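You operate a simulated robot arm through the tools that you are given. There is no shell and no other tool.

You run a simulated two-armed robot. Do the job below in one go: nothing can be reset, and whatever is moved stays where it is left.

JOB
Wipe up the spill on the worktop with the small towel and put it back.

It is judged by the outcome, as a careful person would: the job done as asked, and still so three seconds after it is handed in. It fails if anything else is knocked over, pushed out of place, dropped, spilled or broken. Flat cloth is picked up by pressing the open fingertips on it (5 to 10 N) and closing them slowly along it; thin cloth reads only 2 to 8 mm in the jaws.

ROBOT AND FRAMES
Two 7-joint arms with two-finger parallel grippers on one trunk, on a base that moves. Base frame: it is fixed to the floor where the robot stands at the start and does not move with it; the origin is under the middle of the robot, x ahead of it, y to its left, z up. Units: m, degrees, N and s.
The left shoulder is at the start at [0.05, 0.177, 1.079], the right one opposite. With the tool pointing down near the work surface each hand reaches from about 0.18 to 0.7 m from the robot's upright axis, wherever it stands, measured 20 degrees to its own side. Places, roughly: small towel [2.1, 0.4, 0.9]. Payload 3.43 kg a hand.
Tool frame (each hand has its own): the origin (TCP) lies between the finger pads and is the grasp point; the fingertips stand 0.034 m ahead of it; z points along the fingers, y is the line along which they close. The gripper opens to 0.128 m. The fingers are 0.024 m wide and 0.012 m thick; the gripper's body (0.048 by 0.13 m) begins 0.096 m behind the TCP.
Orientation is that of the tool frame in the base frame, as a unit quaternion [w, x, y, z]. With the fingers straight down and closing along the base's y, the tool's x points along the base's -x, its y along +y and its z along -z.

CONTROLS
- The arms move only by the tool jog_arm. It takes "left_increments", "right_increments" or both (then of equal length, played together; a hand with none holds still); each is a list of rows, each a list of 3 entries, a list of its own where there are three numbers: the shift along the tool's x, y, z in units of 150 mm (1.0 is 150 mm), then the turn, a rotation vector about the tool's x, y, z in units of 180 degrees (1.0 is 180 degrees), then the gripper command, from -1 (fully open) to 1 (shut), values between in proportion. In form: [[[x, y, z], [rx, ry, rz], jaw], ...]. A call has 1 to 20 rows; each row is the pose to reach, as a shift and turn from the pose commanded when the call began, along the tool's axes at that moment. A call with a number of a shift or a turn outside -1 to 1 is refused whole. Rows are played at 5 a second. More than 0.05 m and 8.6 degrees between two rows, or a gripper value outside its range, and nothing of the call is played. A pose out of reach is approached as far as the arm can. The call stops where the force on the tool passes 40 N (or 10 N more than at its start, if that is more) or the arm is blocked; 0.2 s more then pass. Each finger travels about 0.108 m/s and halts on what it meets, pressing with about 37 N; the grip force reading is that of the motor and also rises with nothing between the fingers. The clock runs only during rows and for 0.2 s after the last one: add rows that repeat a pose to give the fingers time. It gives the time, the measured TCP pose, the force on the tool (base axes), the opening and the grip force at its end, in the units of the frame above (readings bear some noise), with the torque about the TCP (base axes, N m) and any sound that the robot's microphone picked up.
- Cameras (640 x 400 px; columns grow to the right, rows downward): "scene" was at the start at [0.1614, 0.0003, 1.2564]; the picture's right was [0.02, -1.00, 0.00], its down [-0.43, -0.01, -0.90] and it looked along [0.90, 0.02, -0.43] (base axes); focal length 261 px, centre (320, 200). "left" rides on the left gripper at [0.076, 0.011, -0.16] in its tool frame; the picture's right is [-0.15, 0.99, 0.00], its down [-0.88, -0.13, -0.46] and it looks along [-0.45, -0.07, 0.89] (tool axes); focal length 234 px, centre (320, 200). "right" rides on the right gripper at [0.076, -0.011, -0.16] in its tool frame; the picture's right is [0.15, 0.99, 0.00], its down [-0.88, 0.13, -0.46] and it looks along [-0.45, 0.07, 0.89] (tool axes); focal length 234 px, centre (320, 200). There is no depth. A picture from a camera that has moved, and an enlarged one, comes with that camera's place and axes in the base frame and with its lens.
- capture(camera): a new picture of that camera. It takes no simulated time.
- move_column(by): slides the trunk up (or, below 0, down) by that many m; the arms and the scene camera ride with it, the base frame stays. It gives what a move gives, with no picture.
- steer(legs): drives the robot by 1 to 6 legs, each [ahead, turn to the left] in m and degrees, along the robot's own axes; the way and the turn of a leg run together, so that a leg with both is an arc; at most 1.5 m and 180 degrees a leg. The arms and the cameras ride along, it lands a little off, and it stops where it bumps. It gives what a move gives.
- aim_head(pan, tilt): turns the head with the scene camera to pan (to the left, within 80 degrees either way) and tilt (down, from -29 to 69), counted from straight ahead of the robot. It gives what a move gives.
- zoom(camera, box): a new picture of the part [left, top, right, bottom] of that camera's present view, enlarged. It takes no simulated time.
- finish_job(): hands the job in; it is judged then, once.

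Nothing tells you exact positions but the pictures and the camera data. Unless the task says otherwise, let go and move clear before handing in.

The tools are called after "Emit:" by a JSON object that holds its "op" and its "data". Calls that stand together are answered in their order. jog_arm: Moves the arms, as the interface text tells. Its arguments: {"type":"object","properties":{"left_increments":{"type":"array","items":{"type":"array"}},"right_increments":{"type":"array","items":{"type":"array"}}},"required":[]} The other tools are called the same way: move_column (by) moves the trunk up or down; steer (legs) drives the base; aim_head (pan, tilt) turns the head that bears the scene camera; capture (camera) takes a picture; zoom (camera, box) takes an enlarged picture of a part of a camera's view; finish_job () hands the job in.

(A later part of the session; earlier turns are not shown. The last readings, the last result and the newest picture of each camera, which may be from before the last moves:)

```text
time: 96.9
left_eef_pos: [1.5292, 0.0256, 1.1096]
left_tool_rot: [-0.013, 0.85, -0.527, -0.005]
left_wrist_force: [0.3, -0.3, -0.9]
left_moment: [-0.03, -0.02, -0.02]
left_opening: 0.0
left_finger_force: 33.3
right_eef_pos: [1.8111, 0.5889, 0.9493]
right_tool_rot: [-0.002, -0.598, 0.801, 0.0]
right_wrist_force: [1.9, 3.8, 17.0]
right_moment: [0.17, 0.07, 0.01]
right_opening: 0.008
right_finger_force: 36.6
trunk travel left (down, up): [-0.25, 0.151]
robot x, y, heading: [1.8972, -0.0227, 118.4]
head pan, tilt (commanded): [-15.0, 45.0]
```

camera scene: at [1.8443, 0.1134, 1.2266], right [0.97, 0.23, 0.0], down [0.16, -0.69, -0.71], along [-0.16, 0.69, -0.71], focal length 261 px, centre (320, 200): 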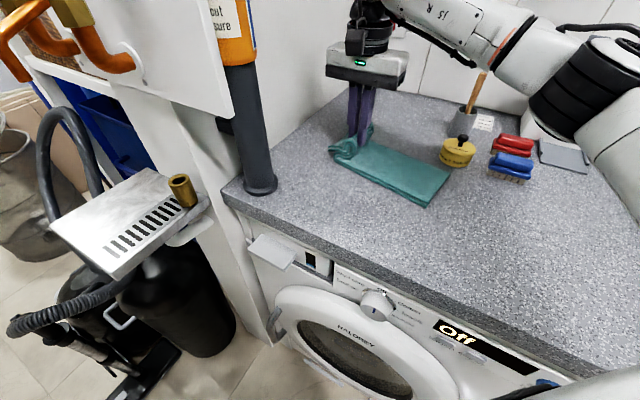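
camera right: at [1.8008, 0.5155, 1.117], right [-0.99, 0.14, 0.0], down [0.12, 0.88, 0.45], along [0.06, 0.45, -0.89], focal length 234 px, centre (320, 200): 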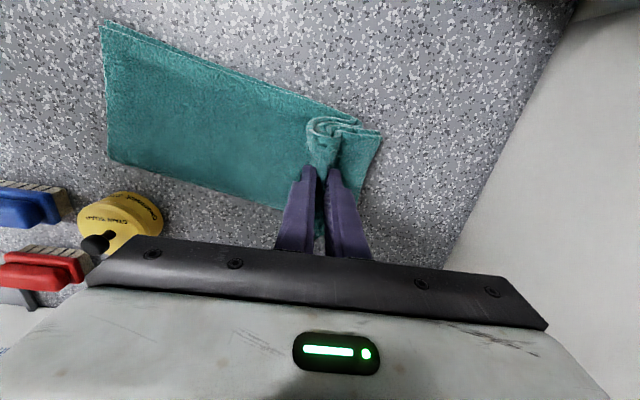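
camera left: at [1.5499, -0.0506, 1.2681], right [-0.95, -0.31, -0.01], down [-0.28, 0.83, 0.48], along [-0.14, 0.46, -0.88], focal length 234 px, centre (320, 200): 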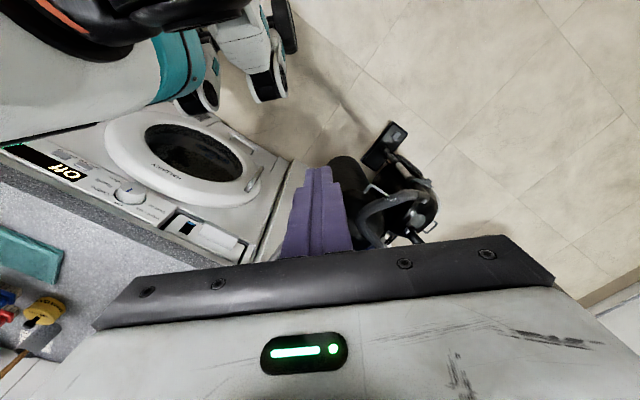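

The pressure is 17 N, a bit high, so I'll ease up by about 2 mm. Then I'll start wiping back and forth across the spill.

Emit:
{"op": "jog_arm", "data": {"right_increments": [[[0, 0, -0.012], [0, 0, 0], 1], [[0.07, 0.1, -0.012], [0, 0, 0], 1], [[0.133, 0.2, -0.012], [0, 0, 0], 1], [[0.133, 0.3, -0.012], [0, 0, 0], 1], [[0.133, 0.18, -0.012], [0, 0, 0], 1], [[0.133, 0.06, -0.012], [0, 0, 0], 1], [[0.133, -0.06, -0.012], [0, 0, 0], 1], [[0.133, -0.18, -0.012], [0, 0, 0], 1], [[0.133, -0.3, -0.012], [0, 0, 0], 1], [[0.0, -0.3, -0.012], [0, 0, 0], 1], [[0, -0.18, -0.012], [0, 0, 0], 1], [[0, -0.06, -0.012], [0, 0, 0], 1], [[0, 0.06, -0.012], [0, 0, 0], 1], [[0, 0.18, -0.012], [0, 0, 0], 1], [[0, 0.3, -0.012], [0, 0, 0], 1], [[0, 0.3, -0.012], [0, 0, 0], 1]]}}

Emit:
{"op": "capture", "data": {"camera": "right"}}

Emit:
{"op": "zoom", "data": {"camera": "scene", "box": [280, 60, 500, 220]}}

```text
time: 100.3
left_eef_pos: [1.5282, 0.0252, 1.1096]
left_tool_rot: [-0.012, 0.849, -0.527, -0.007]
left_wrist_force: [-0.5, -0.1, 0.1]
left_moment: [0.01, 0.02, 0.04]
left_opening: 0.0
left_finger_force: 32.9
right_eef_pos: [1.7678, 0.6022, 0.949]
right_tool_rot: [-0.002, -0.599, 0.801, -0.003]
right_wrist_force: [4.1, -2.8, 13.8]
right_moment: [-0.05, -0.08, 0.04]
right_opening: 0.008
right_finger_force: 36.8
trunk travel left (down, up): [-0.25, 0.151]
robot x, y, heading: [1.8972, -0.0275, 118.5]
head pan, tilt (commanded): [-15.0, 45.0]
```

```text
taken
camera right: at [1.7577, 0.5267, 1.1083], right [-0.99, 0.14, 0.0], down [0.12, 0.88, 0.45], along [0.06, 0.45, -0.89], focal length 234 px, centre (320, 200)
```

right: 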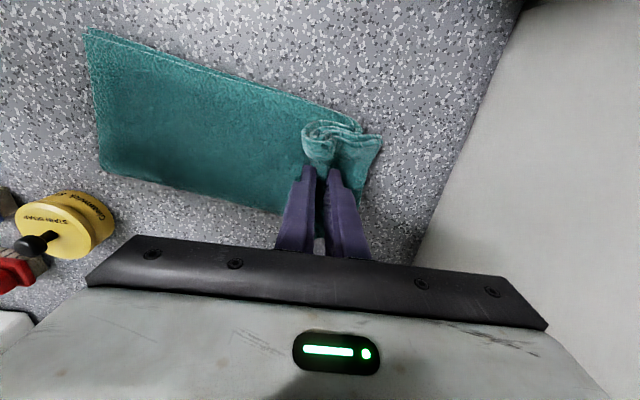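

```text
2.50 times, centred on (390, 140) of scene
camera zoom: at [1.845, 0.1119, 1.2269], right [0.97, 0.23, 0.0], down [0.16, -0.69, -0.71], along [-0.16, 0.69, -0.71], focal length 653 px, centre (145, 350)
```

zoom: 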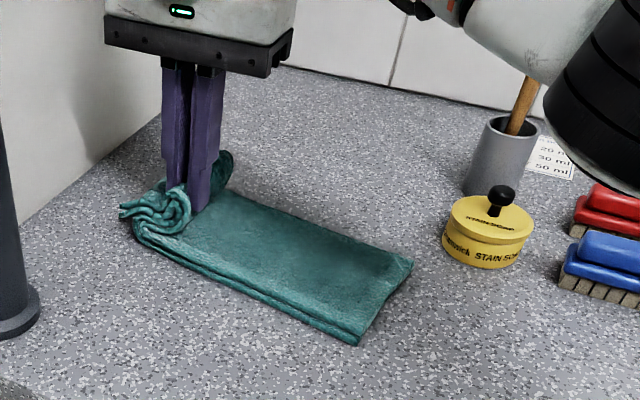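

Wiping works with the grip steady at 8 mm and about 14 N. I'll continue with strokes farther back and a few cross strokes to cover the whole patch.

Emit:
{"op": "jog_arm", "data": {"right_increments": [[[-0.133, 0, 0], [0, 0, 0], 1], [[-0.133, -0.12, 0], [0, 0, 0], 1], [[-0.133, -0.24, 0], [0, 0, 0], 1], [[-0.133, -0.36, 0], [0, 0, 0], 1], [[-0.133, -0.48, 0], [0, 0, 0], 1], [[-0.133, -0.6, 0], [0, 0, 0], 1], [[-0.233, -0.6, 0], [0, 0, 0], 1], [[-0.233, -0.48, 0], [0, 0, 0], 1], [[-0.233, -0.36, 0], [0, 0, 0], 1], [[-0.233, -0.24, 0], [0, 0, 0], 1], [[-0.233, -0.12, 0], [0, 0, 0], 1], [[-0.233, 0, 0], [0, 0, 0], 1], [[-0.1, -0.13, 0], [0, 0, 0], 1], [[0.03, -0.15, 0], [0, 0, 0], 1], [[0.15, -0.15, 0], [0, 0, 0], 1], [[0.15, -0.3, 0], [0, 0, 0], 1], [[0.02, -0.3, 0], [0, 0, 0], 1], [[-0.1, -0.3, 0], [0, 0, 0], 1], [[-0.1, -0.3, 0], [0, 0, 0], 1]]}}

Emit:
{"op": "capture", "data": {"camera": "right"}}

Emit:
{"op": "zoom", "data": {"camera": "scene", "box": [280, 60, 500, 220]}}

```text
time: 104.3
left_eef_pos: [1.5281, 0.0273, 1.1101]
left_tool_rot: [-0.013, 0.85, -0.527, -0.006]
left_wrist_force: [-0.9, -0.5, -0.4]
left_moment: [0.01, 0.0, -0.03]
left_opening: 0.0002
left_finger_force: 32.8
right_eef_pos: [1.8151, 0.6036, 0.9492]
right_tool_rot: [-0.001, -0.599, 0.8, -0.002]
right_wrist_force: [-0.4, -5.4, 13.3]
right_moment: [-0.14, 0.13, 0.07]
right_opening: 0.0081
right_finger_force: 36.9
trunk travel left (down, up): [-0.25, 0.151]
robot x, y, heading: [1.8969, -0.0289, 118.2]
head pan, tilt (commanded): [-15.0, 45.0]
```

```text
taken
camera right: at [1.8045, 0.5285, 1.1084], right [-0.99, 0.14, 0.0], down [0.12, 0.88, 0.45], along [0.06, 0.45, -0.89], focal length 234 px, centre (320, 200)
```

right: 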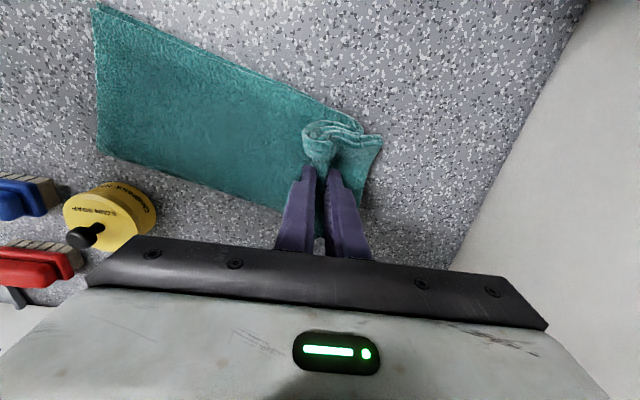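

```text
2.50 times, centred on (390, 140) of scene
camera zoom: at [1.8445, 0.1117, 1.2269], right [0.97, 0.23, 0.0], down [0.16, -0.69, -0.71], along [-0.16, 0.69, -0.71], focal length 653 px, centre (145, 350)
```

zoom: 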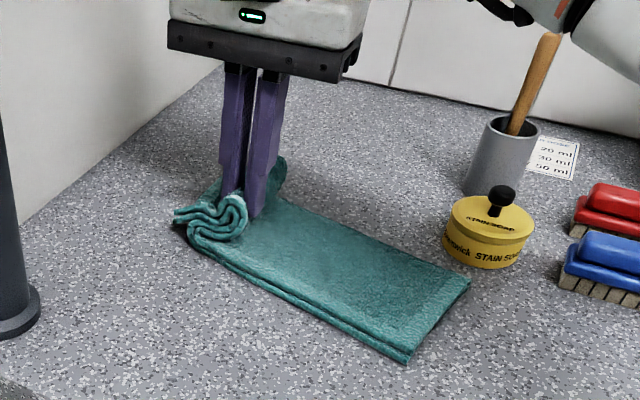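

The strokes have covered the patch. I'll lift the towel up to see whether the worktop underneath is clean.

Emit:
{"op": "jog_arm", "data": {"right_increments": [[[0, 0, -0.15], [0, 0, 0], 1], [[0, 0, -0.3], [0, 0, 0], 1], [[0, 0, -0.45], [0, 0, 0], 1], [[0, 0, -0.6], [0, 0, 0], 1], [[0, 0, -0.75], [0, 0, 0], 1], [[0, 0, -0.9], [0, 0, 0], 1], [[0, 0, -1.0], [0, 0, 0], 1], [[0, 0, -1.0], [0, 0, 0], 1]]}}

Emit:
{"op": "capture", "data": {"camera": "right"}}

Emit:
{"op": "zoom", "data": {"camera": "scene", "box": [260, 40, 520, 220]}}

```text
time: 106.1
left_eef_pos: [1.5274, 0.0274, 1.1094]
left_tool_rot: [-0.011, 0.85, -0.527, -0.005]
left_wrist_force: [0.8, 1.3, 0.1]
left_moment: [-0.03, -0.01, -0.03]
left_opening: 0.0
left_finger_force: 33.4
right_eef_pos: [1.8132, 0.6069, 1.0976]
right_tool_rot: [-0.002, -0.599, 0.801, -0.002]
right_wrist_force: [-0.4, 0.5, -1.3]
right_moment: [0.0, 0.01, 0.03]
right_opening: 0.0078
right_finger_force: 36.7
trunk travel left (down, up): [-0.25, 0.151]
robot x, y, heading: [1.895, -0.03, 118.5]
head pan, tilt (commanded): [-15.0, 45.0]
```

```text
taken
camera right: at [1.804, 0.5314, 1.2576], right [-0.99, 0.14, 0.0], down [0.12, 0.88, 0.45], along [0.06, 0.45, -0.89], focal length 234 px, centre (320, 200)
```

right: 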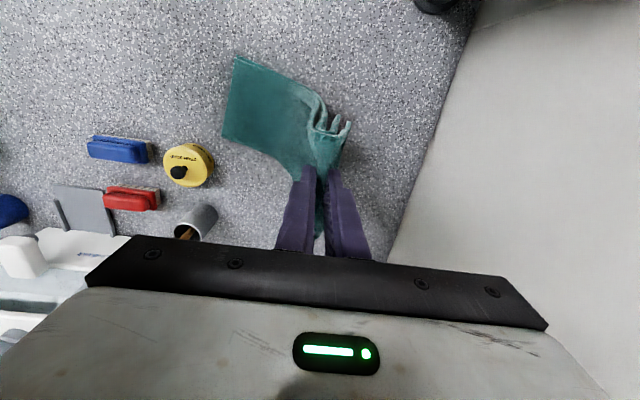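

```text
2.22 times, centred on (390, 130) of scene
camera zoom: at [1.8444, 0.1136, 1.2266], right [0.97, 0.23, 0.0], down [0.16, -0.69, -0.71], along [-0.16, 0.69, -0.71], focal length 580 px, centre (164, 356)
```

zoom: 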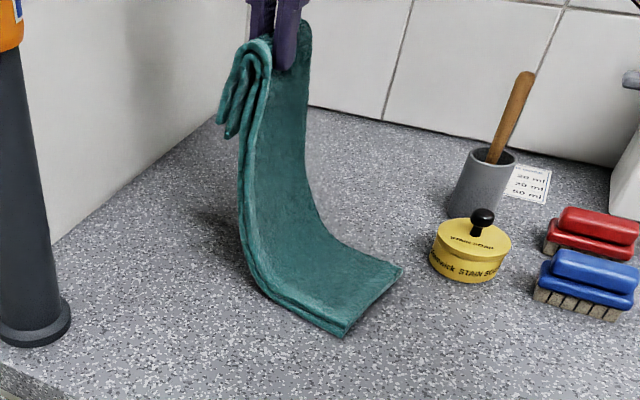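

Most of the patch looks clean, but part is still hidden behind the hanging towel. I'll lift further so the towel hangs free, then look again.

Emit:
{"op": "jog_arm", "data": {"right_increments": [[[0, 0, -0.15], [0, 0, 0], 1], [[0, 0, -0.3], [0, 0, 0], 1], [[0, 0, -0.45], [0, 0, 0], 1], [[0, 0, -0.6], [0, 0, 0], 1], [[0, 0, -0.75], [0, 0, 0], 1], [[0, 0, -0.9], [0, 0, 0], 1], [[0, 0, -0.9], [0, 0, 0], 1]]}}

Emit:
{"op": "capture", "data": {"camera": "scene"}}

Emit:
{"op": "capture", "data": {"camera": "right"}}

```text
time: 107.7
left_eef_pos: [1.5279, 0.0269, 1.1106]
left_tool_rot: [-0.011, 0.85, -0.527, -0.005]
left_wrist_force: [0.2, -0.3, 0.2]
left_moment: [0.01, 0.01, 0.0]
left_opening: 0.0
left_finger_force: 33.1
right_eef_pos: [1.8258, 0.5712, 1.1744]
right_tool_rot: [-0.001, -0.598, 0.801, 0.0]
right_wrist_force: [0.1, -0.7, 0.0]
right_moment: [0.0, 0.01, 0.03]
right_opening: 0.0083
right_finger_force: 36.9
right hand out of reach, approached as far as the arm can: row 1, 2, 3, 4, 5, 6, 7
trunk travel left (down, up): [-0.25, 0.151]
robot x, y, heading: [1.896, -0.0252, 118.5]
head pan, tilt (commanded): [-15.0, 45.0]
```

```text
taken
camera scene: at [1.8444, 0.1131, 1.2267], right [0.97, 0.23, 0.0], down [0.16, -0.69, -0.71], along [-0.16, 0.69, -0.71], focal length 261 px, centre (320, 200)
```

scene: 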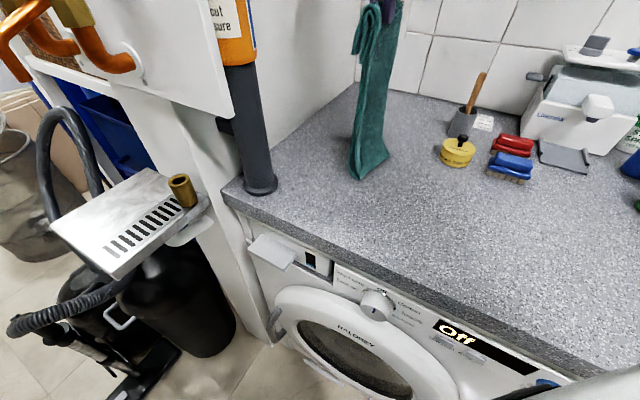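

```text
taken
camera right: at [1.8161, 0.4954, 1.3351], right [-0.99, 0.14, 0.0], down [0.12, 0.88, 0.45], along [0.06, 0.45, -0.89], focal length 234 px, centre (320, 200)
```

right: 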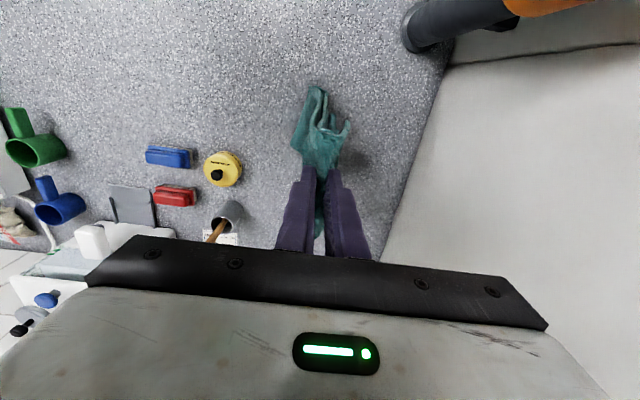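

The towel hangs free now; the visible worktop around the spill looks clean. I'll carry it to the right and toward the front so the former spill spot is fully in view.

Emit:
{"op": "jog_arm", "data": {"right_increments": [[[0.08, -0.12, -0.04], [0, 0, 0], 1], [[0.16, -0.25, -0.08], [0, 0, 0], 1], [[0.24, -0.38, -0.12], [0, 0, 0], 1], [[0.32, -0.5, -0.16], [0, 0, 0], 1], [[0.38, -0.63, -0.2], [0, 0, 0], 1], [[0.4, -0.76, -0.24], [0, 0, 0], 1], [[0.4, -0.88, -0.28], [0, 0, 0], 1], [[0.4, -1.0, -0.3], [0, 0, 0], 1], [[0.4, -1.0, -0.3], [0, 0, 0], 1], [[0.4, -1.0, -0.3], [0, 0, 0], 1]]}}

Emit:
{"op": "capture", "data": {"camera": "scene"}}

Emit:
{"op": "zoom", "data": {"camera": "scene", "box": [290, 90, 450, 190]}}

```text
time: 109.9
left_eef_pos: [1.5284, 0.0267, 1.1083]
left_tool_rot: [-0.01, 0.849, -0.528, -0.005]
left_wrist_force: [0.6, 0.8, 0.1]
left_moment: [0.0, -0.03, -0.02]
left_opening: 0.0001
left_finger_force: 33.1
right_eef_pos: [1.9525, 0.4742, 1.2194]
right_tool_rot: [-0.002, -0.599, 0.801, -0.002]
right_wrist_force: [-0.2, -0.5, -0.4]
right_moment: [0.01, 0.0, 0.0]
right_opening: 0.0081
right_finger_force: 36.6
trunk travel left (down, up): [-0.25, 0.151]
robot x, y, heading: [1.8968, -0.0275, 118.3]
head pan, tilt (commanded): [-15.0, 45.0]
```

```text
taken
camera scene: at [1.8444, 0.1135, 1.2266], right [0.97, 0.23, 0.0], down [0.16, -0.69, -0.71], along [-0.16, 0.69, -0.71], focal length 261 px, centre (320, 200)
```

scene: 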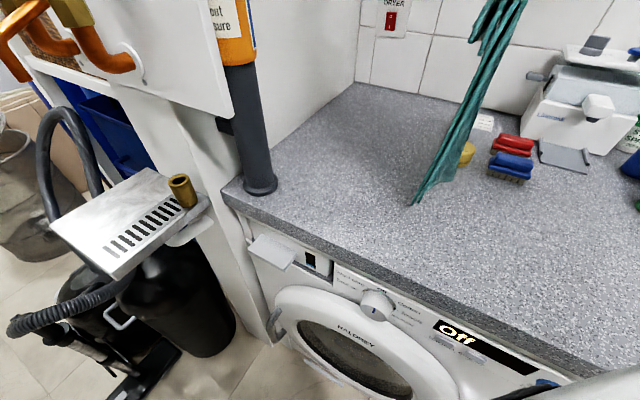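

```text
4.00 times, centred on (370, 140) of scene
camera zoom: at [1.8444, 0.1135, 1.2266], right [0.97, 0.23, 0.0], down [0.16, -0.69, -0.71], along [-0.16, 0.69, -0.71], focal length 1044 px, centre (120, 440)
```

zoom: 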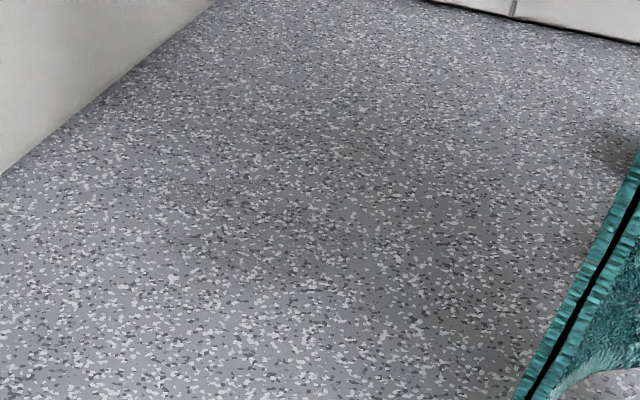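

The stain is no longer visible at its former spot. I'll enlarge that area further to be sure no trace remains.

Emit:
{"op": "zoom", "data": {"camera": "scene", "box": [325, 130, 389, 170]}}

Emit:
{"op": "capture", "data": {"camera": "right"}}

```text
10.00 times, centred on (357, 150) of scene
camera zoom: at [1.8444, 0.1135, 1.2266], right [0.97, 0.23, 0.0], down [0.16, -0.69, -0.71], along [-0.16, 0.69, -0.71], focal length 2611 px, centre (-50, 700)
```

zoom: 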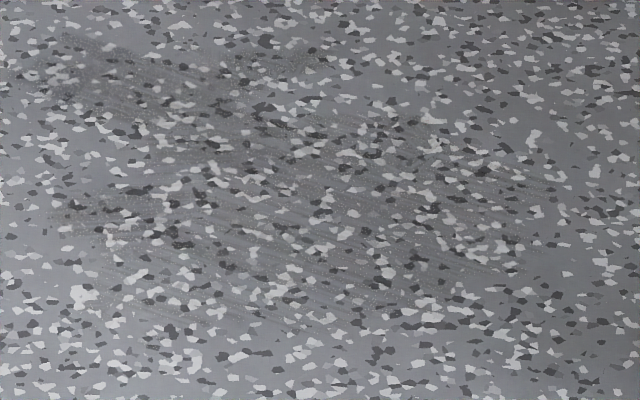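

```text
taken
camera right: at [1.9431, 0.399, 1.3808], right [-0.99, 0.14, 0.0], down [0.12, 0.88, 0.45], along [0.06, 0.45, -0.89], focal length 234 px, centre (320, 200)
```

right: 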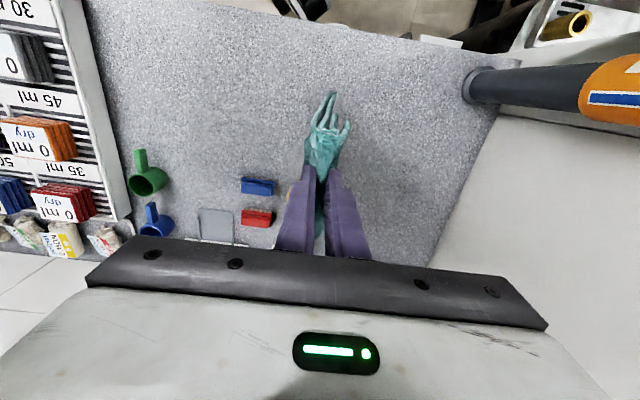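

A close look shows a faint streaky film still covering the patch, so more wiping is needed. I'll carry the towel back, letting its far end trail to the right again.

Emit:
{"op": "jog_arm", "data": {"right_increments": [[[0, 0, 0.2], [0, 0, 0], 1], [[0, 0.05, 0.4], [0, 0, 0], 1], [[-0.05, 0.2, 0.55], [0, 0, 0], 1], [[-0.1, 0.35, 0.66], [0, 0, 0], 1], [[-0.17, 0.5, 0.75], [0, 0, 0], 1], [[-0.24, 0.65, 0.83], [0, 0, 0], 1], [[-0.31, 0.8, 0.91], [0, 0, 0], 1], [[-0.38, 0.93, 1.0], [0, 0, 0], 1], [[-0.42, 1.0, 1.0], [0, 0, 0], 1], [[-0.42, 1.0, 1.0], [0, 0, 0], 1]]}}

Emit:
{"op": "capture", "data": {"camera": "scene"}}

```text
time: 112.1
left_eef_pos: [1.5278, 0.0275, 1.109]
left_tool_rot: [-0.011, 0.85, -0.527, -0.006]
left_wrist_force: [-0.4, -0.6, 0.2]
left_moment: [-0.02, 0.01, 0.01]
left_opening: 0.0001
left_finger_force: 32.9
right_eef_pos: [1.8261, 0.5736, 1.0678]
right_tool_rot: [-0.002, -0.599, 0.801, -0.003]
right_wrist_force: [1.3, 0.8, -0.4]
right_moment: [-0.01, -0.01, 0.02]
right_opening: 0.008
right_finger_force: 36.9
trunk travel left (down, up): [-0.25, 0.151]
robot x, y, heading: [1.8936, -0.0247, 118.2]
head pan, tilt (commanded): [-15.0, 45.0]
```

```text
taken
camera scene: at [1.8444, 0.1135, 1.2266], right [0.97, 0.23, 0.0], down [0.16, -0.69, -0.71], along [-0.16, 0.69, -0.71], focal length 261 px, centre (320, 200)
```

scene: 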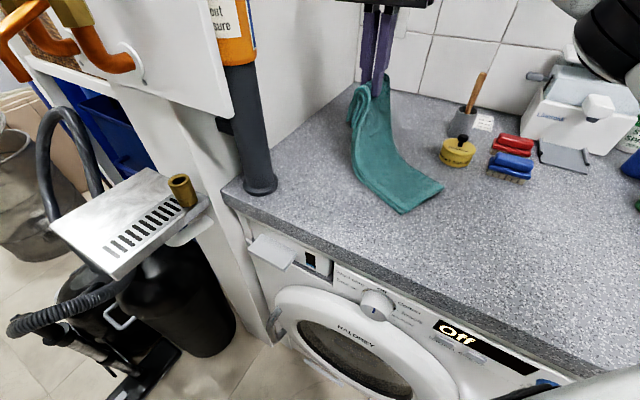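

The towel trails to the right again. I'll lower it onto the patch, overshooting left and easing back so the flap lies flat.

Emit:
{"op": "jog_arm", "data": {"right_increments": [[[-0.03, 0.15, 0.1], [0, 0, 0], 1], [[-0.06, 0.3, 0.2], [0, 0, 0], 1], [[-0.1, 0.45, 0.32], [0, 0, 0], 1], [[-0.133, 0.55, 0.42], [0, 0, 0], 1], [[-0.133, 0.5, 0.54], [0, 0, 0], 1], [[-0.133, 0.42, 0.66], [0, 0, 0], 1], [[-0.133, 0.34, 0.72], [0, 0, 0], 1], [[-0.133, 0.3, 0.76], [0, 0, 0], 1], [[-0.133, 0.3, 0.76], [0, 0, 0], 1]]}}

Emit:
{"op": "capture", "data": {"camera": "right"}}

```text
time: 114.1
left_eef_pos: [1.529, 0.0281, 1.1088]
left_tool_rot: [-0.011, 0.85, -0.527, -0.005]
left_wrist_force: [0.4, -0.1, 0.6]
left_moment: [-0.02, 0.0, 0.01]
left_opening: 0.0
left_finger_force: 33.2
right_eef_pos: [1.7886, 0.605, 0.955]
right_tool_rot: [-0.001, -0.599, 0.801, -0.002]
right_wrist_force: [-1.8, 0.8, 1.9]
right_moment: [0.01, 0.08, 0.01]
right_opening: 0.0082
right_finger_force: 36.9
trunk travel left (down, up): [-0.25, 0.151]
robot x, y, heading: [1.8953, -0.0265, 118.2]
head pan, tilt (commanded): [-15.0, 45.0]
```

```text
taken
camera right: at [1.7784, 0.5306, 1.115], right [-0.99, 0.14, 0.0], down [0.12, 0.88, 0.45], along [0.06, 0.45, -0.89], focal length 234 px, centre (320, 200)
```

right: 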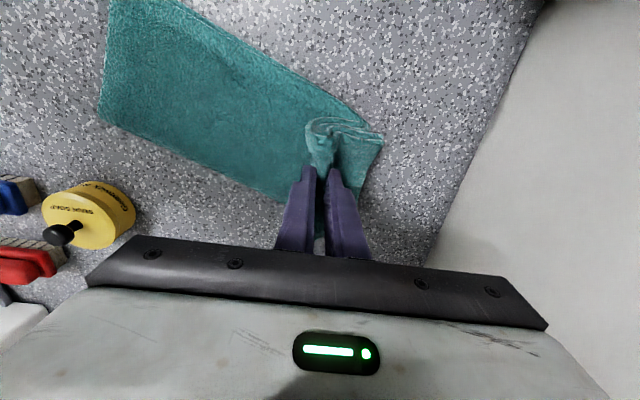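

The towel is spread over the patch again. I'll press down and do a full raster of strokes over the whole area.

Emit:
{"op": "jog_arm", "data": {"right_increments": [[[0.09, 0.08, 0.02], [0, 0, 0], 1], [[0.18, 0.16, 0.038], [0, 0, 0], 1], [[0.263, 0.244, 0.038], [0, 0, 0], 1], [[0.263, 0.06, 0.038], [0, 0, 0], 1], [[0.263, -0.122, 0.038], [0, 0, 0], 1], [[0.263, -0.305, 0.038], [0, 0, 0], 1], [[0.263, -0.489, 0.038], [0, 0, 0], 1], [[0.163, -0.489, 0.038], [0, 0, 0], 1], [[0.163, -0.305, 0.038], [0, 0, 0], 1], [[0.163, -0.122, 0.038], [0, 0, 0], 1], [[0.163, 0.06, 0.038], [0, 0, 0], 1], [[0.163, 0.244, 0.038], [0, 0, 0], 1], [[0.063, 0.244, 0.038], [0, 0, 0], 1], [[0.063, 0.06, 0.038], [0, 0, 0], 1], [[0.063, -0.122, 0.038], [0, 0, 0], 1], [[0.063, -0.305, 0.038], [0, 0, 0], 1], [[0.063, -0.489, 0.038], [0, 0, 0], 1], [[-0.037, -0.489, 0.038], [0, 0, 0], 1], [[-0.037, -0.305, 0.038], [0, 0, 0], 1], [[-0.037, -0.122, 0.038], [0, 0, 0], 1]]}}

```text
time: 118.3
left_eef_pos: [1.5279, 0.0264, 1.1102]
left_tool_rot: [-0.013, 0.849, -0.527, -0.005]
left_wrist_force: [-0.9, -0.3, 0.2]
left_moment: [-0.01, -0.03, 0.0]
left_opening: 0.0002
left_finger_force: 33.0
right_eef_pos: [1.8074, 0.6059, 0.9496]
right_tool_rot: [0.0, -0.6, 0.8, -0.002]
right_wrist_force: [1.5, -1.8, 7.4]
right_moment: [-0.05, -0.01, 0.06]
right_opening: 0.0079
right_finger_force: 37.4
trunk travel left (down, up): [-0.25, 0.151]
robot x, y, heading: [1.899, -0.0247, 118.2]
head pan, tilt (commanded): [-15.0, 45.0]
```

Steady contact at about 7 N. I'll continue the raster over the back half of the patch.

Emit:
{"op": "jog_arm", "data": {"right_increments": [[[0, 0.18, 0.008], [0, 0, 0], 1], [[0, 0.367, 0.01], [0, 0, 0], 1], [[-0.1, 0.367, 0.01], [0, 0, 0], 1], [[-0.1, 0.18, 0.01], [0, 0, 0], 1], [[-0.1, 0, 0.01], [0, 0, 0], 1], [[-0.1, -0.18, 0.01], [0, 0, 0], 1], [[-0.1, -0.367, 0.01], [0, 0, 0], 1], [[-0.2, -0.367, 0.01], [0, 0, 0], 1], [[-0.2, -0.18, 0.01], [0, 0, 0], 1], [[-0.2, 0, 0.01], [0, 0, 0], 1], [[-0.2, 0.18, 0.01], [0, 0, 0], 1], [[-0.2, 0.367, 0.01], [0, 0, 0], 1], [[-0.05, 0.367, 0.01], [0, 0, 0], 1], [[-0.05, 0.18, 0.01], [0, 0, 0], 1], [[-0.05, 0, 0.01], [0, 0, 0], 1], [[-0.05, -0.18, 0.01], [0, 0, 0], 1], [[0.1, -0.18, 0.01], [0, 0, 0], 1], [[0.1, 0, 0.01], [0, 0, 0], 1], [[0.1, 0.18, 0.01], [0, 0, 0], 1], [[0.1, 0.3, 0.01], [0, 0, 0], 1]]}}

Emit:
{"op": "capture", "data": {"camera": "right"}}

Emit:
{"op": "capture", "data": {"camera": "scene"}}

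```text
time: 122.5
left_eef_pos: [1.5286, 0.0259, 1.1106]
left_tool_rot: [-0.012, 0.85, -0.527, -0.005]
left_wrist_force: [0.2, -0.3, 0.0]
left_moment: [0.01, 0.0, -0.02]
left_opening: 0.0
left_finger_force: 32.8
right_eef_pos: [1.7619, 0.6037, 0.9489]
right_tool_rot: [-0.002, -0.599, 0.8, -0.002]
right_wrist_force: [3.3, -1.6, 10.4]
right_moment: [-0.05, -0.02, 0.03]
right_opening: 0.008
right_finger_force: 37.1
right hand out of reach, approached as far as the arm can: row 12
trunk travel left (down, up): [-0.25, 0.151]
robot x, y, heading: [1.901, -0.0255, 118.1]
head pan, tilt (commanded): [-15.0, 45.0]
```

```text
taken
camera right: at [1.7509, 0.5284, 1.1089], right [-0.99, 0.14, 0.0], down [0.12, 0.88, 0.45], along [0.06, 0.45, -0.89], focal length 234 px, centre (320, 200)
```

right: 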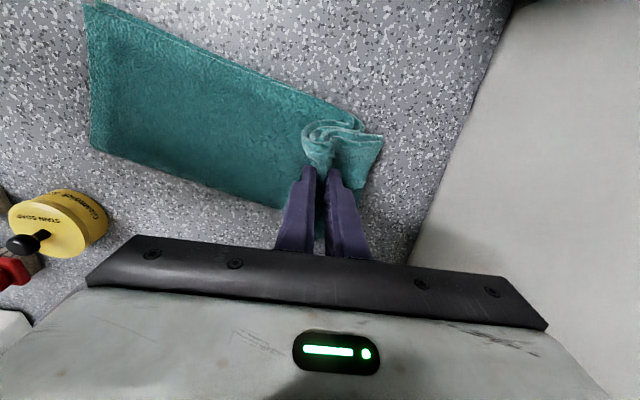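

```text
taken
camera scene: at [1.8447, 0.1122, 1.2267], right [0.97, 0.23, 0.0], down [0.16, -0.69, -0.71], along [-0.16, 0.69, -0.71], focal length 261 px, centre (320, 200)
```

scene: 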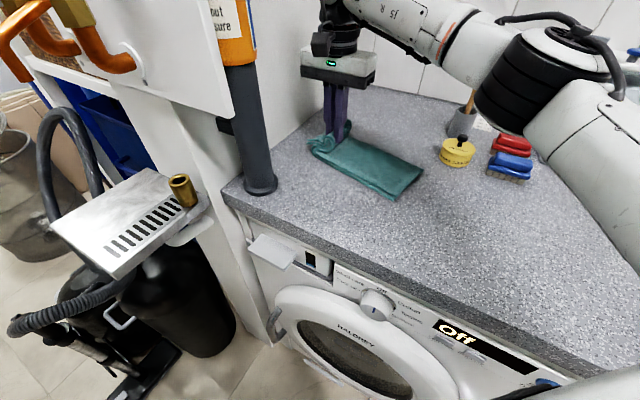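

Contact is good and nothing else is touched. I'll add a set of cross strokes, front to back, to catch the remaining film.

Emit:
{"op": "jog_arm", "data": {"right_increments": [[[0.1, 0.076, 0], [0, 0, 0], 1], [[0.2, 0.076, 0], [0, 0, 0], 1], [[0.03, 0.076, 0], [0, 0, 0], 1], [[-0.12, 0.06, 0], [0, 0, 0], 1], [[-0.25, 0.03, 0], [0, 0, 0], 1], [[-0.25, -0.09, 0], [0, 0, 0], 1], [[-0.1, -0.09, 0], [0, 0, 0], 1], [[0.05, -0.09, 0], [0, 0, 0], 1], [[0.2, -0.09, 0], [0, 0, 0], 1], [[0.2, -0.257, 0], [0, 0, 0], 1], [[0.05, -0.257, 0], [0, 0, 0], 1], [[-0.1, -0.257, 0], [0, 0, 0], 1], [[-0.27, -0.257, 0], [0, 0, 0], 1], [[-0.27, -0.424, 0], [0, 0, 0], 1], [[-0.1, -0.424, 0], [0, 0, 0], 1], [[0.05, -0.424, 0], [0, 0, 0], 1], [[0.2, -0.424, 0], [0, 0, 0], 1], [[0.2, -0.59, 0], [0, 0, 0], 1], [[0.0, -0.59, 0], [0, 0, 0], 1], [[-0.2, -0.59, 0], [0, 0, 0], 1]]}}

Emit:
{"op": "capture", "data": {"camera": "right"}}

Emit:
{"op": "zoom", "data": {"camera": "scene", "box": [290, 90, 450, 190]}}

```text
time: 126.7
left_eef_pos: [1.527, 0.0262, 1.1097]
left_tool_rot: [-0.012, 0.85, -0.527, -0.005]
left_wrist_force: [0.4, -0.1, -0.4]
left_moment: [-0.02, 0.0, -0.05]
left_opening: 0.0001
left_finger_force: 32.7
right_eef_pos: [1.8547, 0.608, 0.9484]
right_tool_rot: [-0.002, -0.599, 0.8, -0.002]
right_wrist_force: [-1.6, -4.1, 13.6]
right_moment: [-0.15, 0.16, 0.05]
right_opening: 0.0084
right_finger_force: 36.9
trunk travel left (down, up): [-0.25, 0.151]
robot x, y, heading: [1.8975, -0.0222, 118.1]
head pan, tilt (commanded): [-15.0, 45.0]
```

```text
taken
camera right: at [1.8433, 0.5334, 1.1084], right [-0.99, 0.14, 0.0], down [0.12, 0.88, 0.45], along [0.06, 0.45, -0.89], focal length 234 px, centre (320, 200)
```

right: 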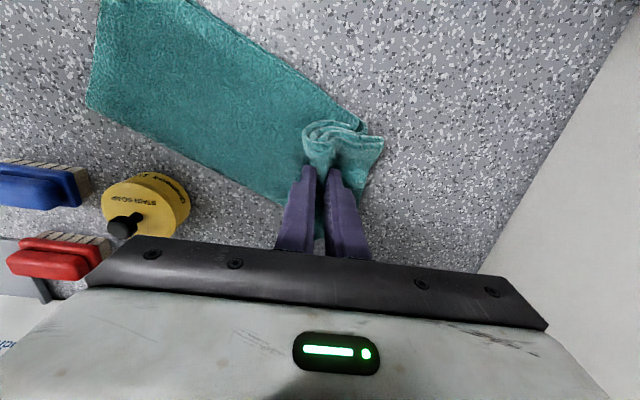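

```text
4.00 times, centred on (370, 140) of scene
camera zoom: at [1.8444, 0.1116, 1.2269], right [0.97, 0.23, 0.0], down [0.16, -0.69, -0.71], along [-0.16, 0.69, -0.71], focal length 1044 px, centre (120, 440)
```

zoom: 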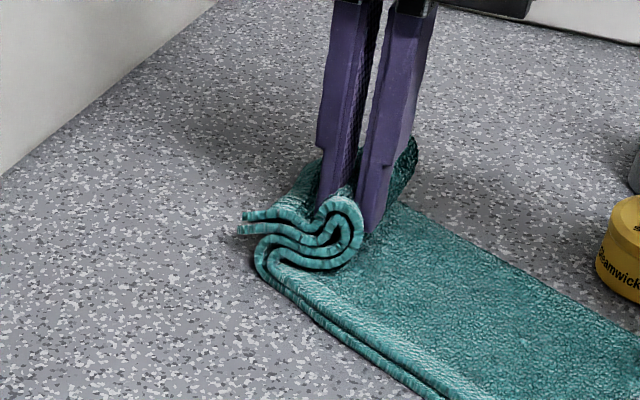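

The left part of the patch is uncovered now. I'll zoom in there to see how clean it is.

Emit:
{"op": "zoom", "data": {"camera": "scene", "box": [310, 125, 374, 165]}}

Emit:
{"op": "zoom", "data": {"camera": "right", "box": [360, 60, 520, 220]}}

```text
10.00 times, centred on (342, 145) of scene
camera zoom: at [1.8444, 0.1116, 1.2269], right [0.97, 0.23, 0.0], down [0.16, -0.69, -0.71], along [-0.16, 0.69, -0.71], focal length 2611 px, centre (100, 750)
```

zoom: 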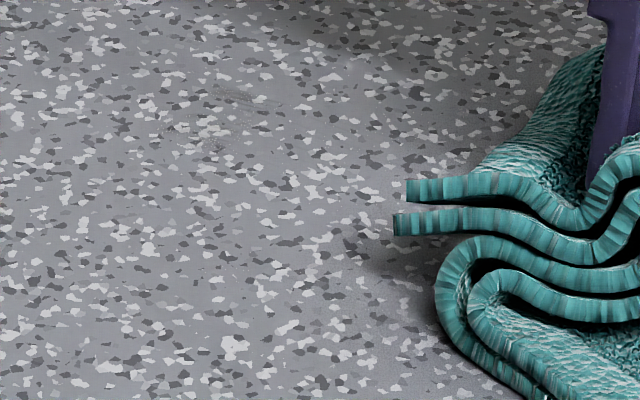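

```text
2.50 times, centred on (440, 140) of right
camera zoom: at [1.8433, 0.5334, 1.1084], right [-0.99, 0.14, 0.0], down [0.12, 0.88, 0.45], along [0.06, 0.45, -0.89], focal length 585 px, centre (20, 350)
```

zoom: 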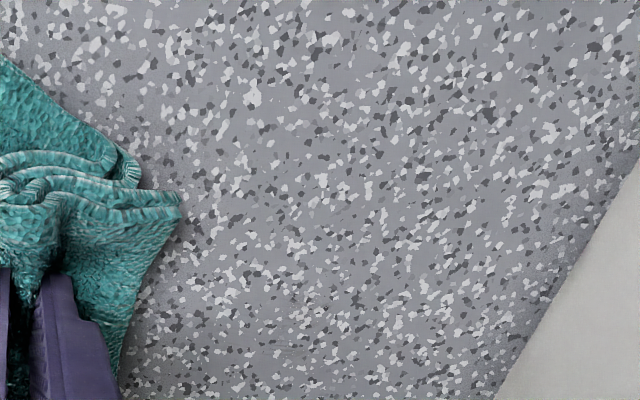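

The left part is nearly clean; there may be a tiny speckle near the top-left. I'll enlarge it more.

Emit:
{"op": "zoom", "data": {"camera": "scene", "box": [316, 126, 348, 146]}}

Emit:
{"op": "zoom", "data": {"camera": "right", "box": [380, 120, 460, 180]}}

```text
16.00 times, centred on (332, 136) of scene
camera zoom: at [1.8444, 0.1116, 1.2269], right [0.97, 0.23, 0.0], down [0.16, -0.69, -0.71], along [-0.16, 0.69, -0.71], focal length 4178 px, centre (128, 1224)
```

zoom: 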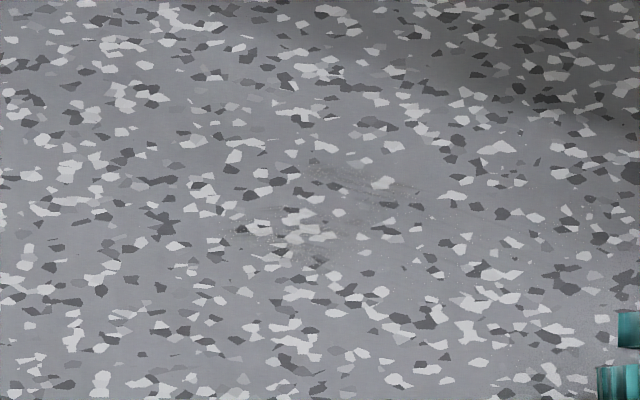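

```text
6.67 times, centred on (420, 150) of right
camera zoom: at [1.8433, 0.5334, 1.1084], right [-0.99, 0.14, 0.0], down [0.12, 0.88, 0.45], along [0.06, 0.45, -0.89], focal length 1561 px, centre (-347, 533)
```

zoom: 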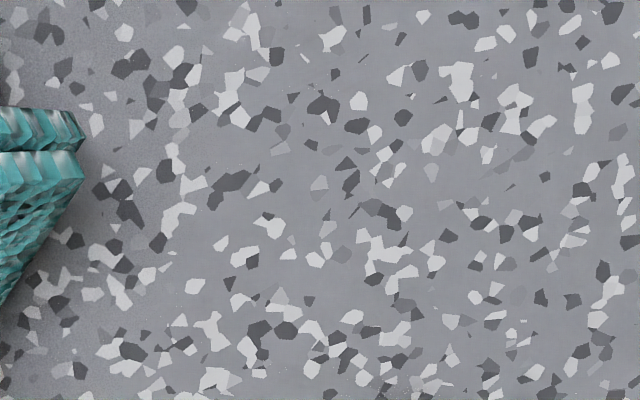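

A very faint trace remains near (1.75, 0.64), at the back-left corner of the patch. I'll wipe that corner with a few extra short strokes.

Emit:
{"op": "jog_arm", "data": {"right_increments": [[[0.04, 0.15, 0], [0, 0, 0], 1], [[0.04, 0.3, 0], [0, 0, 0], 1], [[0.04, 0.45, 0], [0, 0, 0], 1], [[0.04, 0.6, 0], [0, 0, 0], 1], [[0.04, 0.72, 0], [0, 0, 0], 1], [[-0.03, 0.72, 0], [0, 0, 0], 1], [[-0.03, 0.6, 0], [0, 0, 0], 1], [[-0.03, 0.49, 0], [0, 0, 0], 1], [[-0.06, 0.49, 0], [0, 0, 0], 1], [[-0.06, 0.6, 0], [0, 0, 0], 1], [[-0.06, 0.7, 0], [0, 0, 0], 1], [[0.0, 0.73, 0], [0, 0, 0], 1], [[0.1, 0.73, 0], [0, 0, 0], 1], [[0.1, 0.6, 0], [0, 0, 0], 1], [[0.0, 0.6, 0], [0, 0, 0], 1], [[-0.05, 0.6, 0], [0, 0, 0], 1], [[-0.05, 0.7, 0], [0, 0, 0], 1], [[0.05, 0.7, 0], [0, 0, 0], 1], [[0.05, 0.55, 0], [0, 0, 0], 1], [[0.05, 0.4, 0], [0, 0, 0], 1]]}}

```text
time: 130.9
left_eef_pos: [1.5294, 0.0269, 1.1095]
left_tool_rot: [-0.011, 0.85, -0.527, -0.006]
left_wrist_force: [-0.1, -0.8, 0.6]
left_moment: [0.0, -0.01, 0.04]
left_opening: 0.0
left_finger_force: 33.0
right_eef_pos: [1.7944, 0.6167, 0.9486]
right_tool_rot: [-0.002, -0.599, 0.801, -0.002]
right_wrist_force: [-2.9, 1.3, 10.9]
right_moment: [0.1, 0.26, 0.02]
right_opening: 0.0083
right_finger_force: 36.9
right hand out of reach, approached as far as the arm can: row 6, 11, 12, 17
trunk travel left (down, up): [-0.25, 0.151]
robot x, y, heading: [1.8947, -0.0268, 118.3]
head pan, tilt (commanded): [-15.0, 45.0]
```

Now I'll slide the towel to the right off the patch, to view the whole area.

Emit:
{"op": "jog_arm", "data": {"right_increments": [[[0.03, -0.12, 0], [0, 0, 0], 1], [[0.06, -0.25, 0], [0, 0, 0], 1], [[0.1, -0.38, 0], [0, 0, 0], 1], [[0.15, -0.5, 0], [0, 0, 0], 1], [[0.2, -0.63, 0], [0, 0, 0], 1], [[0.25, -0.76, 0], [0, 0, 0], 1], [[0.3, -0.9, 0], [0, 0, 0], 1], [[0.3, -0.9, 0], [0, 0, 0], 1]]}}

Emit:
{"op": "capture", "data": {"camera": "scene"}}

Emit:
{"op": "zoom", "data": {"camera": "scene", "box": [317, 127, 397, 177]}}

Emit:
{"op": "capture", "data": {"camera": "right"}}

```text
time: 132.7
left_eef_pos: [1.5285, 0.0269, 1.1099]
left_tool_rot: [-0.013, 0.85, -0.527, -0.005]
left_wrist_force: [-0.9, -0.7, 0.0]
left_moment: [-0.03, -0.01, -0.01]
left_opening: 0.0001
left_finger_force: 32.8
right_eef_pos: [1.9104, 0.5355, 0.9473]
right_tool_rot: [-0.001, -0.599, 0.801, -0.002]
right_wrist_force: [-3.7, 4.2, 16.5]
right_moment: [0.14, 0.28, 0.04]
right_opening: 0.0082
right_finger_force: 37.3
trunk travel left (down, up): [-0.25, 0.151]
robot x, y, heading: [1.9005, -0.0241, 118.3]
head pan, tilt (commanded): [-15.0, 45.0]
```

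```text
taken
camera scene: at [1.844, 0.1124, 1.2268], right [0.97, 0.23, 0.0], down [0.16, -0.69, -0.71], along [-0.16, 0.69, -0.71], focal length 261 px, centre (320, 200)
```

scene: 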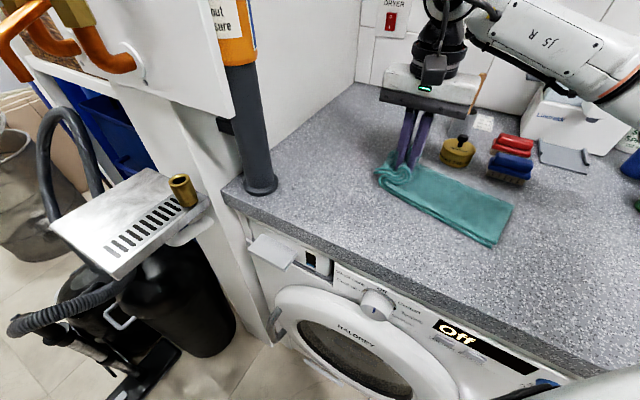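

```text
8.00 times, centred on (357, 152) of scene
camera zoom: at [1.844, 0.1124, 1.2268], right [0.97, 0.23, 0.0], down [0.16, -0.69, -0.71], along [-0.16, 0.69, -0.71], focal length 2089 px, centre (24, 584)
```

zoom: 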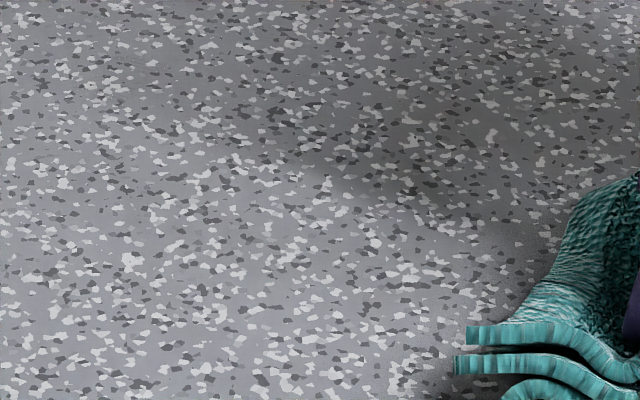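

```text
taken
camera right: at [1.9001, 0.4594, 1.1079], right [-0.99, 0.14, 0.0], down [0.12, 0.88, 0.45], along [0.06, 0.45, -0.89], focal length 234 px, centre (320, 200)
```

right: 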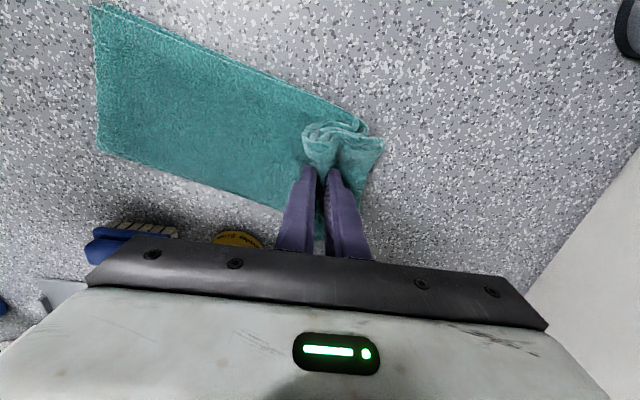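

The patch looks clean in this view. I'll zoom in on several sections to verify no trace is left.

Emit:
{"op": "zoom", "data": {"camera": "scene", "box": [318, 124, 350, 144]}}

Emit:
{"op": "zoom", "data": {"camera": "scene", "box": [346, 128, 386, 153]}}

Emit:
{"op": "zoom", "data": {"camera": "scene", "box": [325, 145, 373, 175]}}

Emit:
{"op": "zoom", "data": {"camera": "right", "box": [370, 100, 530, 220]}}

```text
16.00 times, centred on (334, 134) of scene
camera zoom: at [1.844, 0.1124, 1.2268], right [0.97, 0.23, 0.0], down [0.16, -0.69, -0.71], along [-0.16, 0.69, -0.71], focal length 4178 px, centre (96, 1256)
```

zoom: 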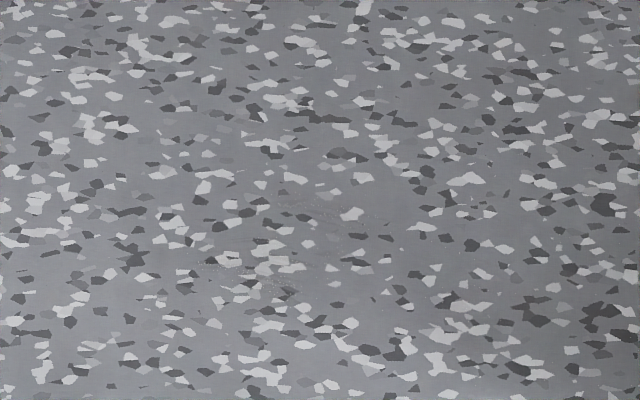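

```text
16.00 times, centred on (366, 140) of scene
camera zoom: at [1.844, 0.1124, 1.2268], right [0.97, 0.23, 0.0], down [0.16, -0.69, -0.71], along [-0.16, 0.69, -0.71], focal length 4178 px, centre (-416, 1152)
```

zoom: 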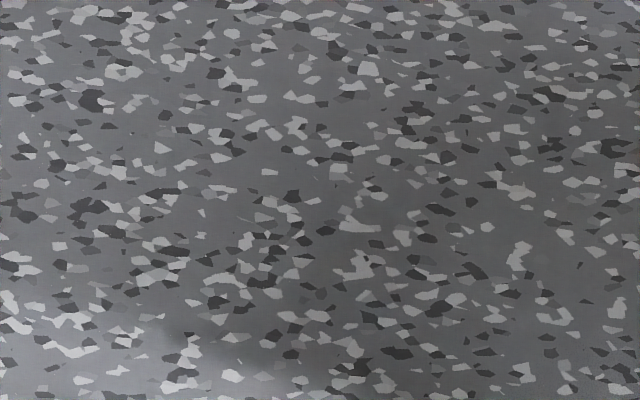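

```text
13.33 times, centred on (349, 160) of scene
camera zoom: at [1.844, 0.1124, 1.2268], right [0.97, 0.23, 0.0], down [0.16, -0.69, -0.71], along [-0.16, 0.69, -0.71], focal length 3481 px, centre (-67, 733)
```

zoom: 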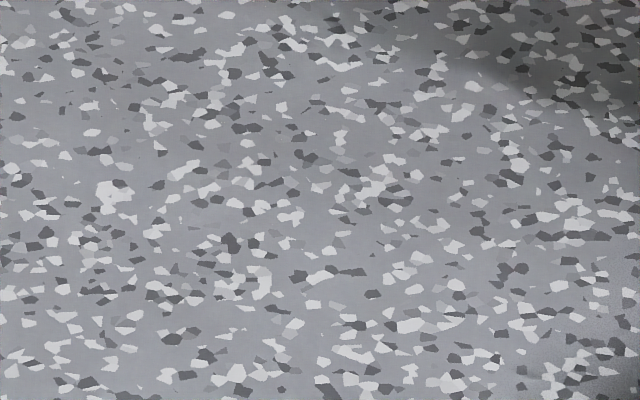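

```text
3.33 times, centred on (450, 160) of right
camera zoom: at [1.9001, 0.4594, 1.1079], right [-0.99, 0.14, 0.0], down [0.12, 0.88, 0.45], along [0.06, 0.45, -0.89], focal length 781 px, centre (-113, 333)
```

zoom: 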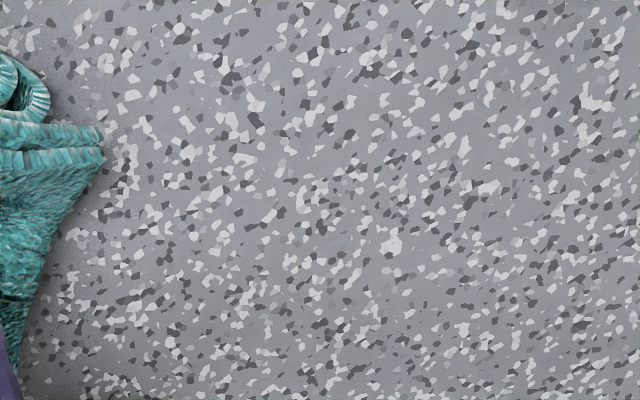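

The area is clean apart from possibly a few pixels of film at the far back-left corner. I'll magnify that corner once more to decide.

Emit:
{"op": "zoom", "data": {"camera": "scene", "box": [326, 130, 342, 140]}}

Emit:
{"op": "zoom", "data": {"camera": "right", "box": [430, 140, 510, 200]}}

```text
16.00 times, centred on (334, 135) of scene
camera zoom: at [1.844, 0.1124, 1.2268], right [0.97, 0.23, 0.0], down [0.16, -0.69, -0.71], along [-0.16, 0.69, -0.71], focal length 4178 px, centre (96, 1240)
```

zoom: 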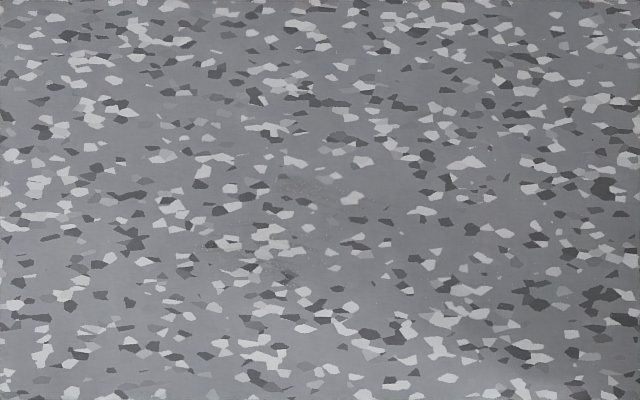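

```text
6.67 times, centred on (470, 170) of right
camera zoom: at [1.9001, 0.4594, 1.1079], right [-0.99, 0.14, 0.0], down [0.12, 0.88, 0.45], along [0.06, 0.45, -0.89], focal length 1561 px, centre (-680, 400)
```

zoom: 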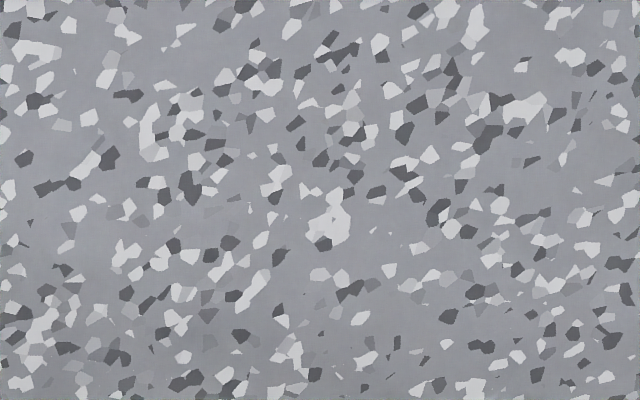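

Only an extremely faint trace is left at that corner. I'll give it one more pass, tilting the fingers slightly outward so they reach a bit farther.

Emit:
{"op": "jog_arm", "data": {"right_increments": [[[-0.04, 0.125, -0.012], [0, -0.007, 0], 1], [[-0.08, 0.25, -0.012], [0, -0.014, 0], 1], [[-0.12, 0.375, -0.012], [0, -0.021, 0], 1], [[-0.16, 0.5, -0.012], [0, -0.028, 0], 1], [[-0.2, 0.625, -0.012], [0, -0.035, 0], 1], [[-0.24, 0.75, -0.012], [0, -0.042, 0], 1], [[-0.28, 0.875, -0.012], [0, -0.05, 0], 1], [[-0.32, 1.0, -0.01], [0, -0.056, 0], 1], [[-0.32, 1.0, -0.01], [0, -0.056, 0], 1]]}}

```text
time: 134.7
left_eef_pos: [1.5275, 0.0265, 1.1102]
left_tool_rot: [-0.012, 0.85, -0.527, -0.006]
left_wrist_force: [0.0, 0.4, 0.3]
left_moment: [0.0, 0.01, 0.0]
left_opening: 0.0
left_finger_force: 32.5
right_eef_pos: [1.7811, 0.6251, 0.9502]
right_tool_rot: [0.069, -0.597, 0.797, 0.051]
right_wrist_force: [2.3, -1.1, 6.8]
right_moment: [-0.09, -0.03, 0.04]
right_opening: 0.0078
right_finger_force: 37.5
trunk travel left (down, up): [-0.25, 0.151]
robot x, y, heading: [1.8978, -0.0295, 118.4]
head pan, tilt (commanded): [-15.0, 45.0]
```

Tilted contact holds at about 7 N. I'll make short overlapping strokes over the corner now.

Emit:
{"op": "jog_arm", "data": {"right_increments": [[[0, 0.12, 0.008], [0, 0, 0], 1], [[0, 0.23, 0.012], [0, 0, 0], 1], [[-0.079, 0.23, 0.024], [0, 0, 0], 1], [[-0.079, 0.1, 0.024], [0, 0, 0], 1], [[-0.079, 0, 0.024], [0, 0, 0], 1], [[0, 0, 0.012], [0, 0, 0], 1], [[0, 0.12, 0.012], [0, 0, 0], 1], [[0, 0.23, 0.012], [0, 0, 0], 1], [[0.066, 0.23, 0.0], [0, 0, 0], 1], [[0.131, 0.23, -0.011], [0, 0, 0], 1], [[0.131, 0.1, -0.011], [0, 0, 0], 1], [[0.066, 0.1, 0.0], [0, 0, 0], 1], [[0.0, 0.23, 0.012], [0, 0, 0], 1], [[-0.079, 0.2, 0.024], [0, 0, 0], 1], [[-0.04, 0.25, 0.018], [0, 0, 0], 1], [[0.06, 0.25, 0.002], [0, 0, 0], 1], [[0.0, 0.1, 0.012], [0, 0, 0], 1], [[0, -0.1, 0.012], [0, 0, 0], 1], [[0, -0.3, 0.012], [0, 0, 0], 1]]}}

Emit:
{"op": "zoom", "data": {"camera": "scene", "box": [300, 115, 380, 165]}}

```text
time: 138.7
left_eef_pos: [1.5288, 0.0263, 1.1102]
left_tool_rot: [-0.013, 0.85, -0.527, -0.006]
left_wrist_force: [-0.7, 0.4, -0.2]
left_moment: [0.0, 0.05, -0.02]
left_opening: 0.0
left_finger_force: 32.9
right_eef_pos: [1.8231, 0.6108, 0.9482]
right_tool_rot: [0.07, -0.596, 0.798, 0.052]
right_wrist_force: [-4.1, 3.1, 15.3]
right_moment: [0.08, 0.29, 0.0]
right_opening: 0.0079
right_finger_force: 36.3
trunk travel left (down, up): [-0.25, 0.151]
robot x, y, heading: [1.8963, -0.027, 118.3]
head pan, tilt (commanded): [-15.0, 45.0]
```

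```text
8.00 times, centred on (340, 140) of scene
camera zoom: at [1.8445, 0.1122, 1.2268], right [0.97, 0.23, 0.0], down [0.16, -0.69, -0.71], along [-0.16, 0.69, -0.71], focal length 2089 px, centre (160, 680)
```

zoom: 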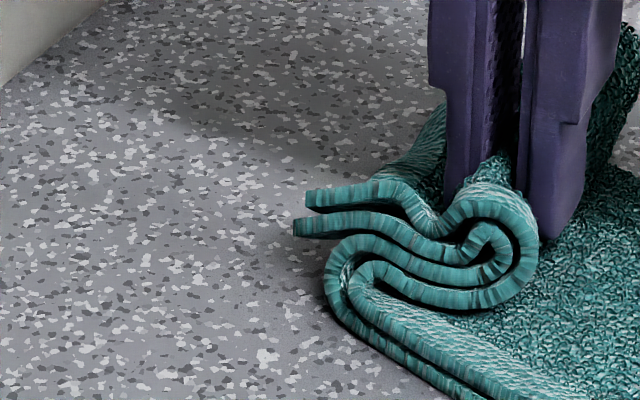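

Emit:
{"op": "zoom", "data": {"camera": "scene", "box": [318, 124, 350, 144]}}

```text
16.00 times, centred on (334, 134) of scene
camera zoom: at [1.8445, 0.1122, 1.2268], right [0.97, 0.23, 0.0], down [0.16, -0.69, -0.71], along [-0.16, 0.69, -0.71], focal length 4178 px, centre (96, 1256)
```

zoom: 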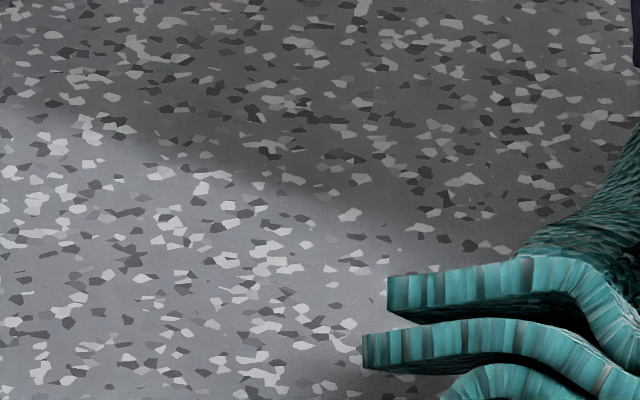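

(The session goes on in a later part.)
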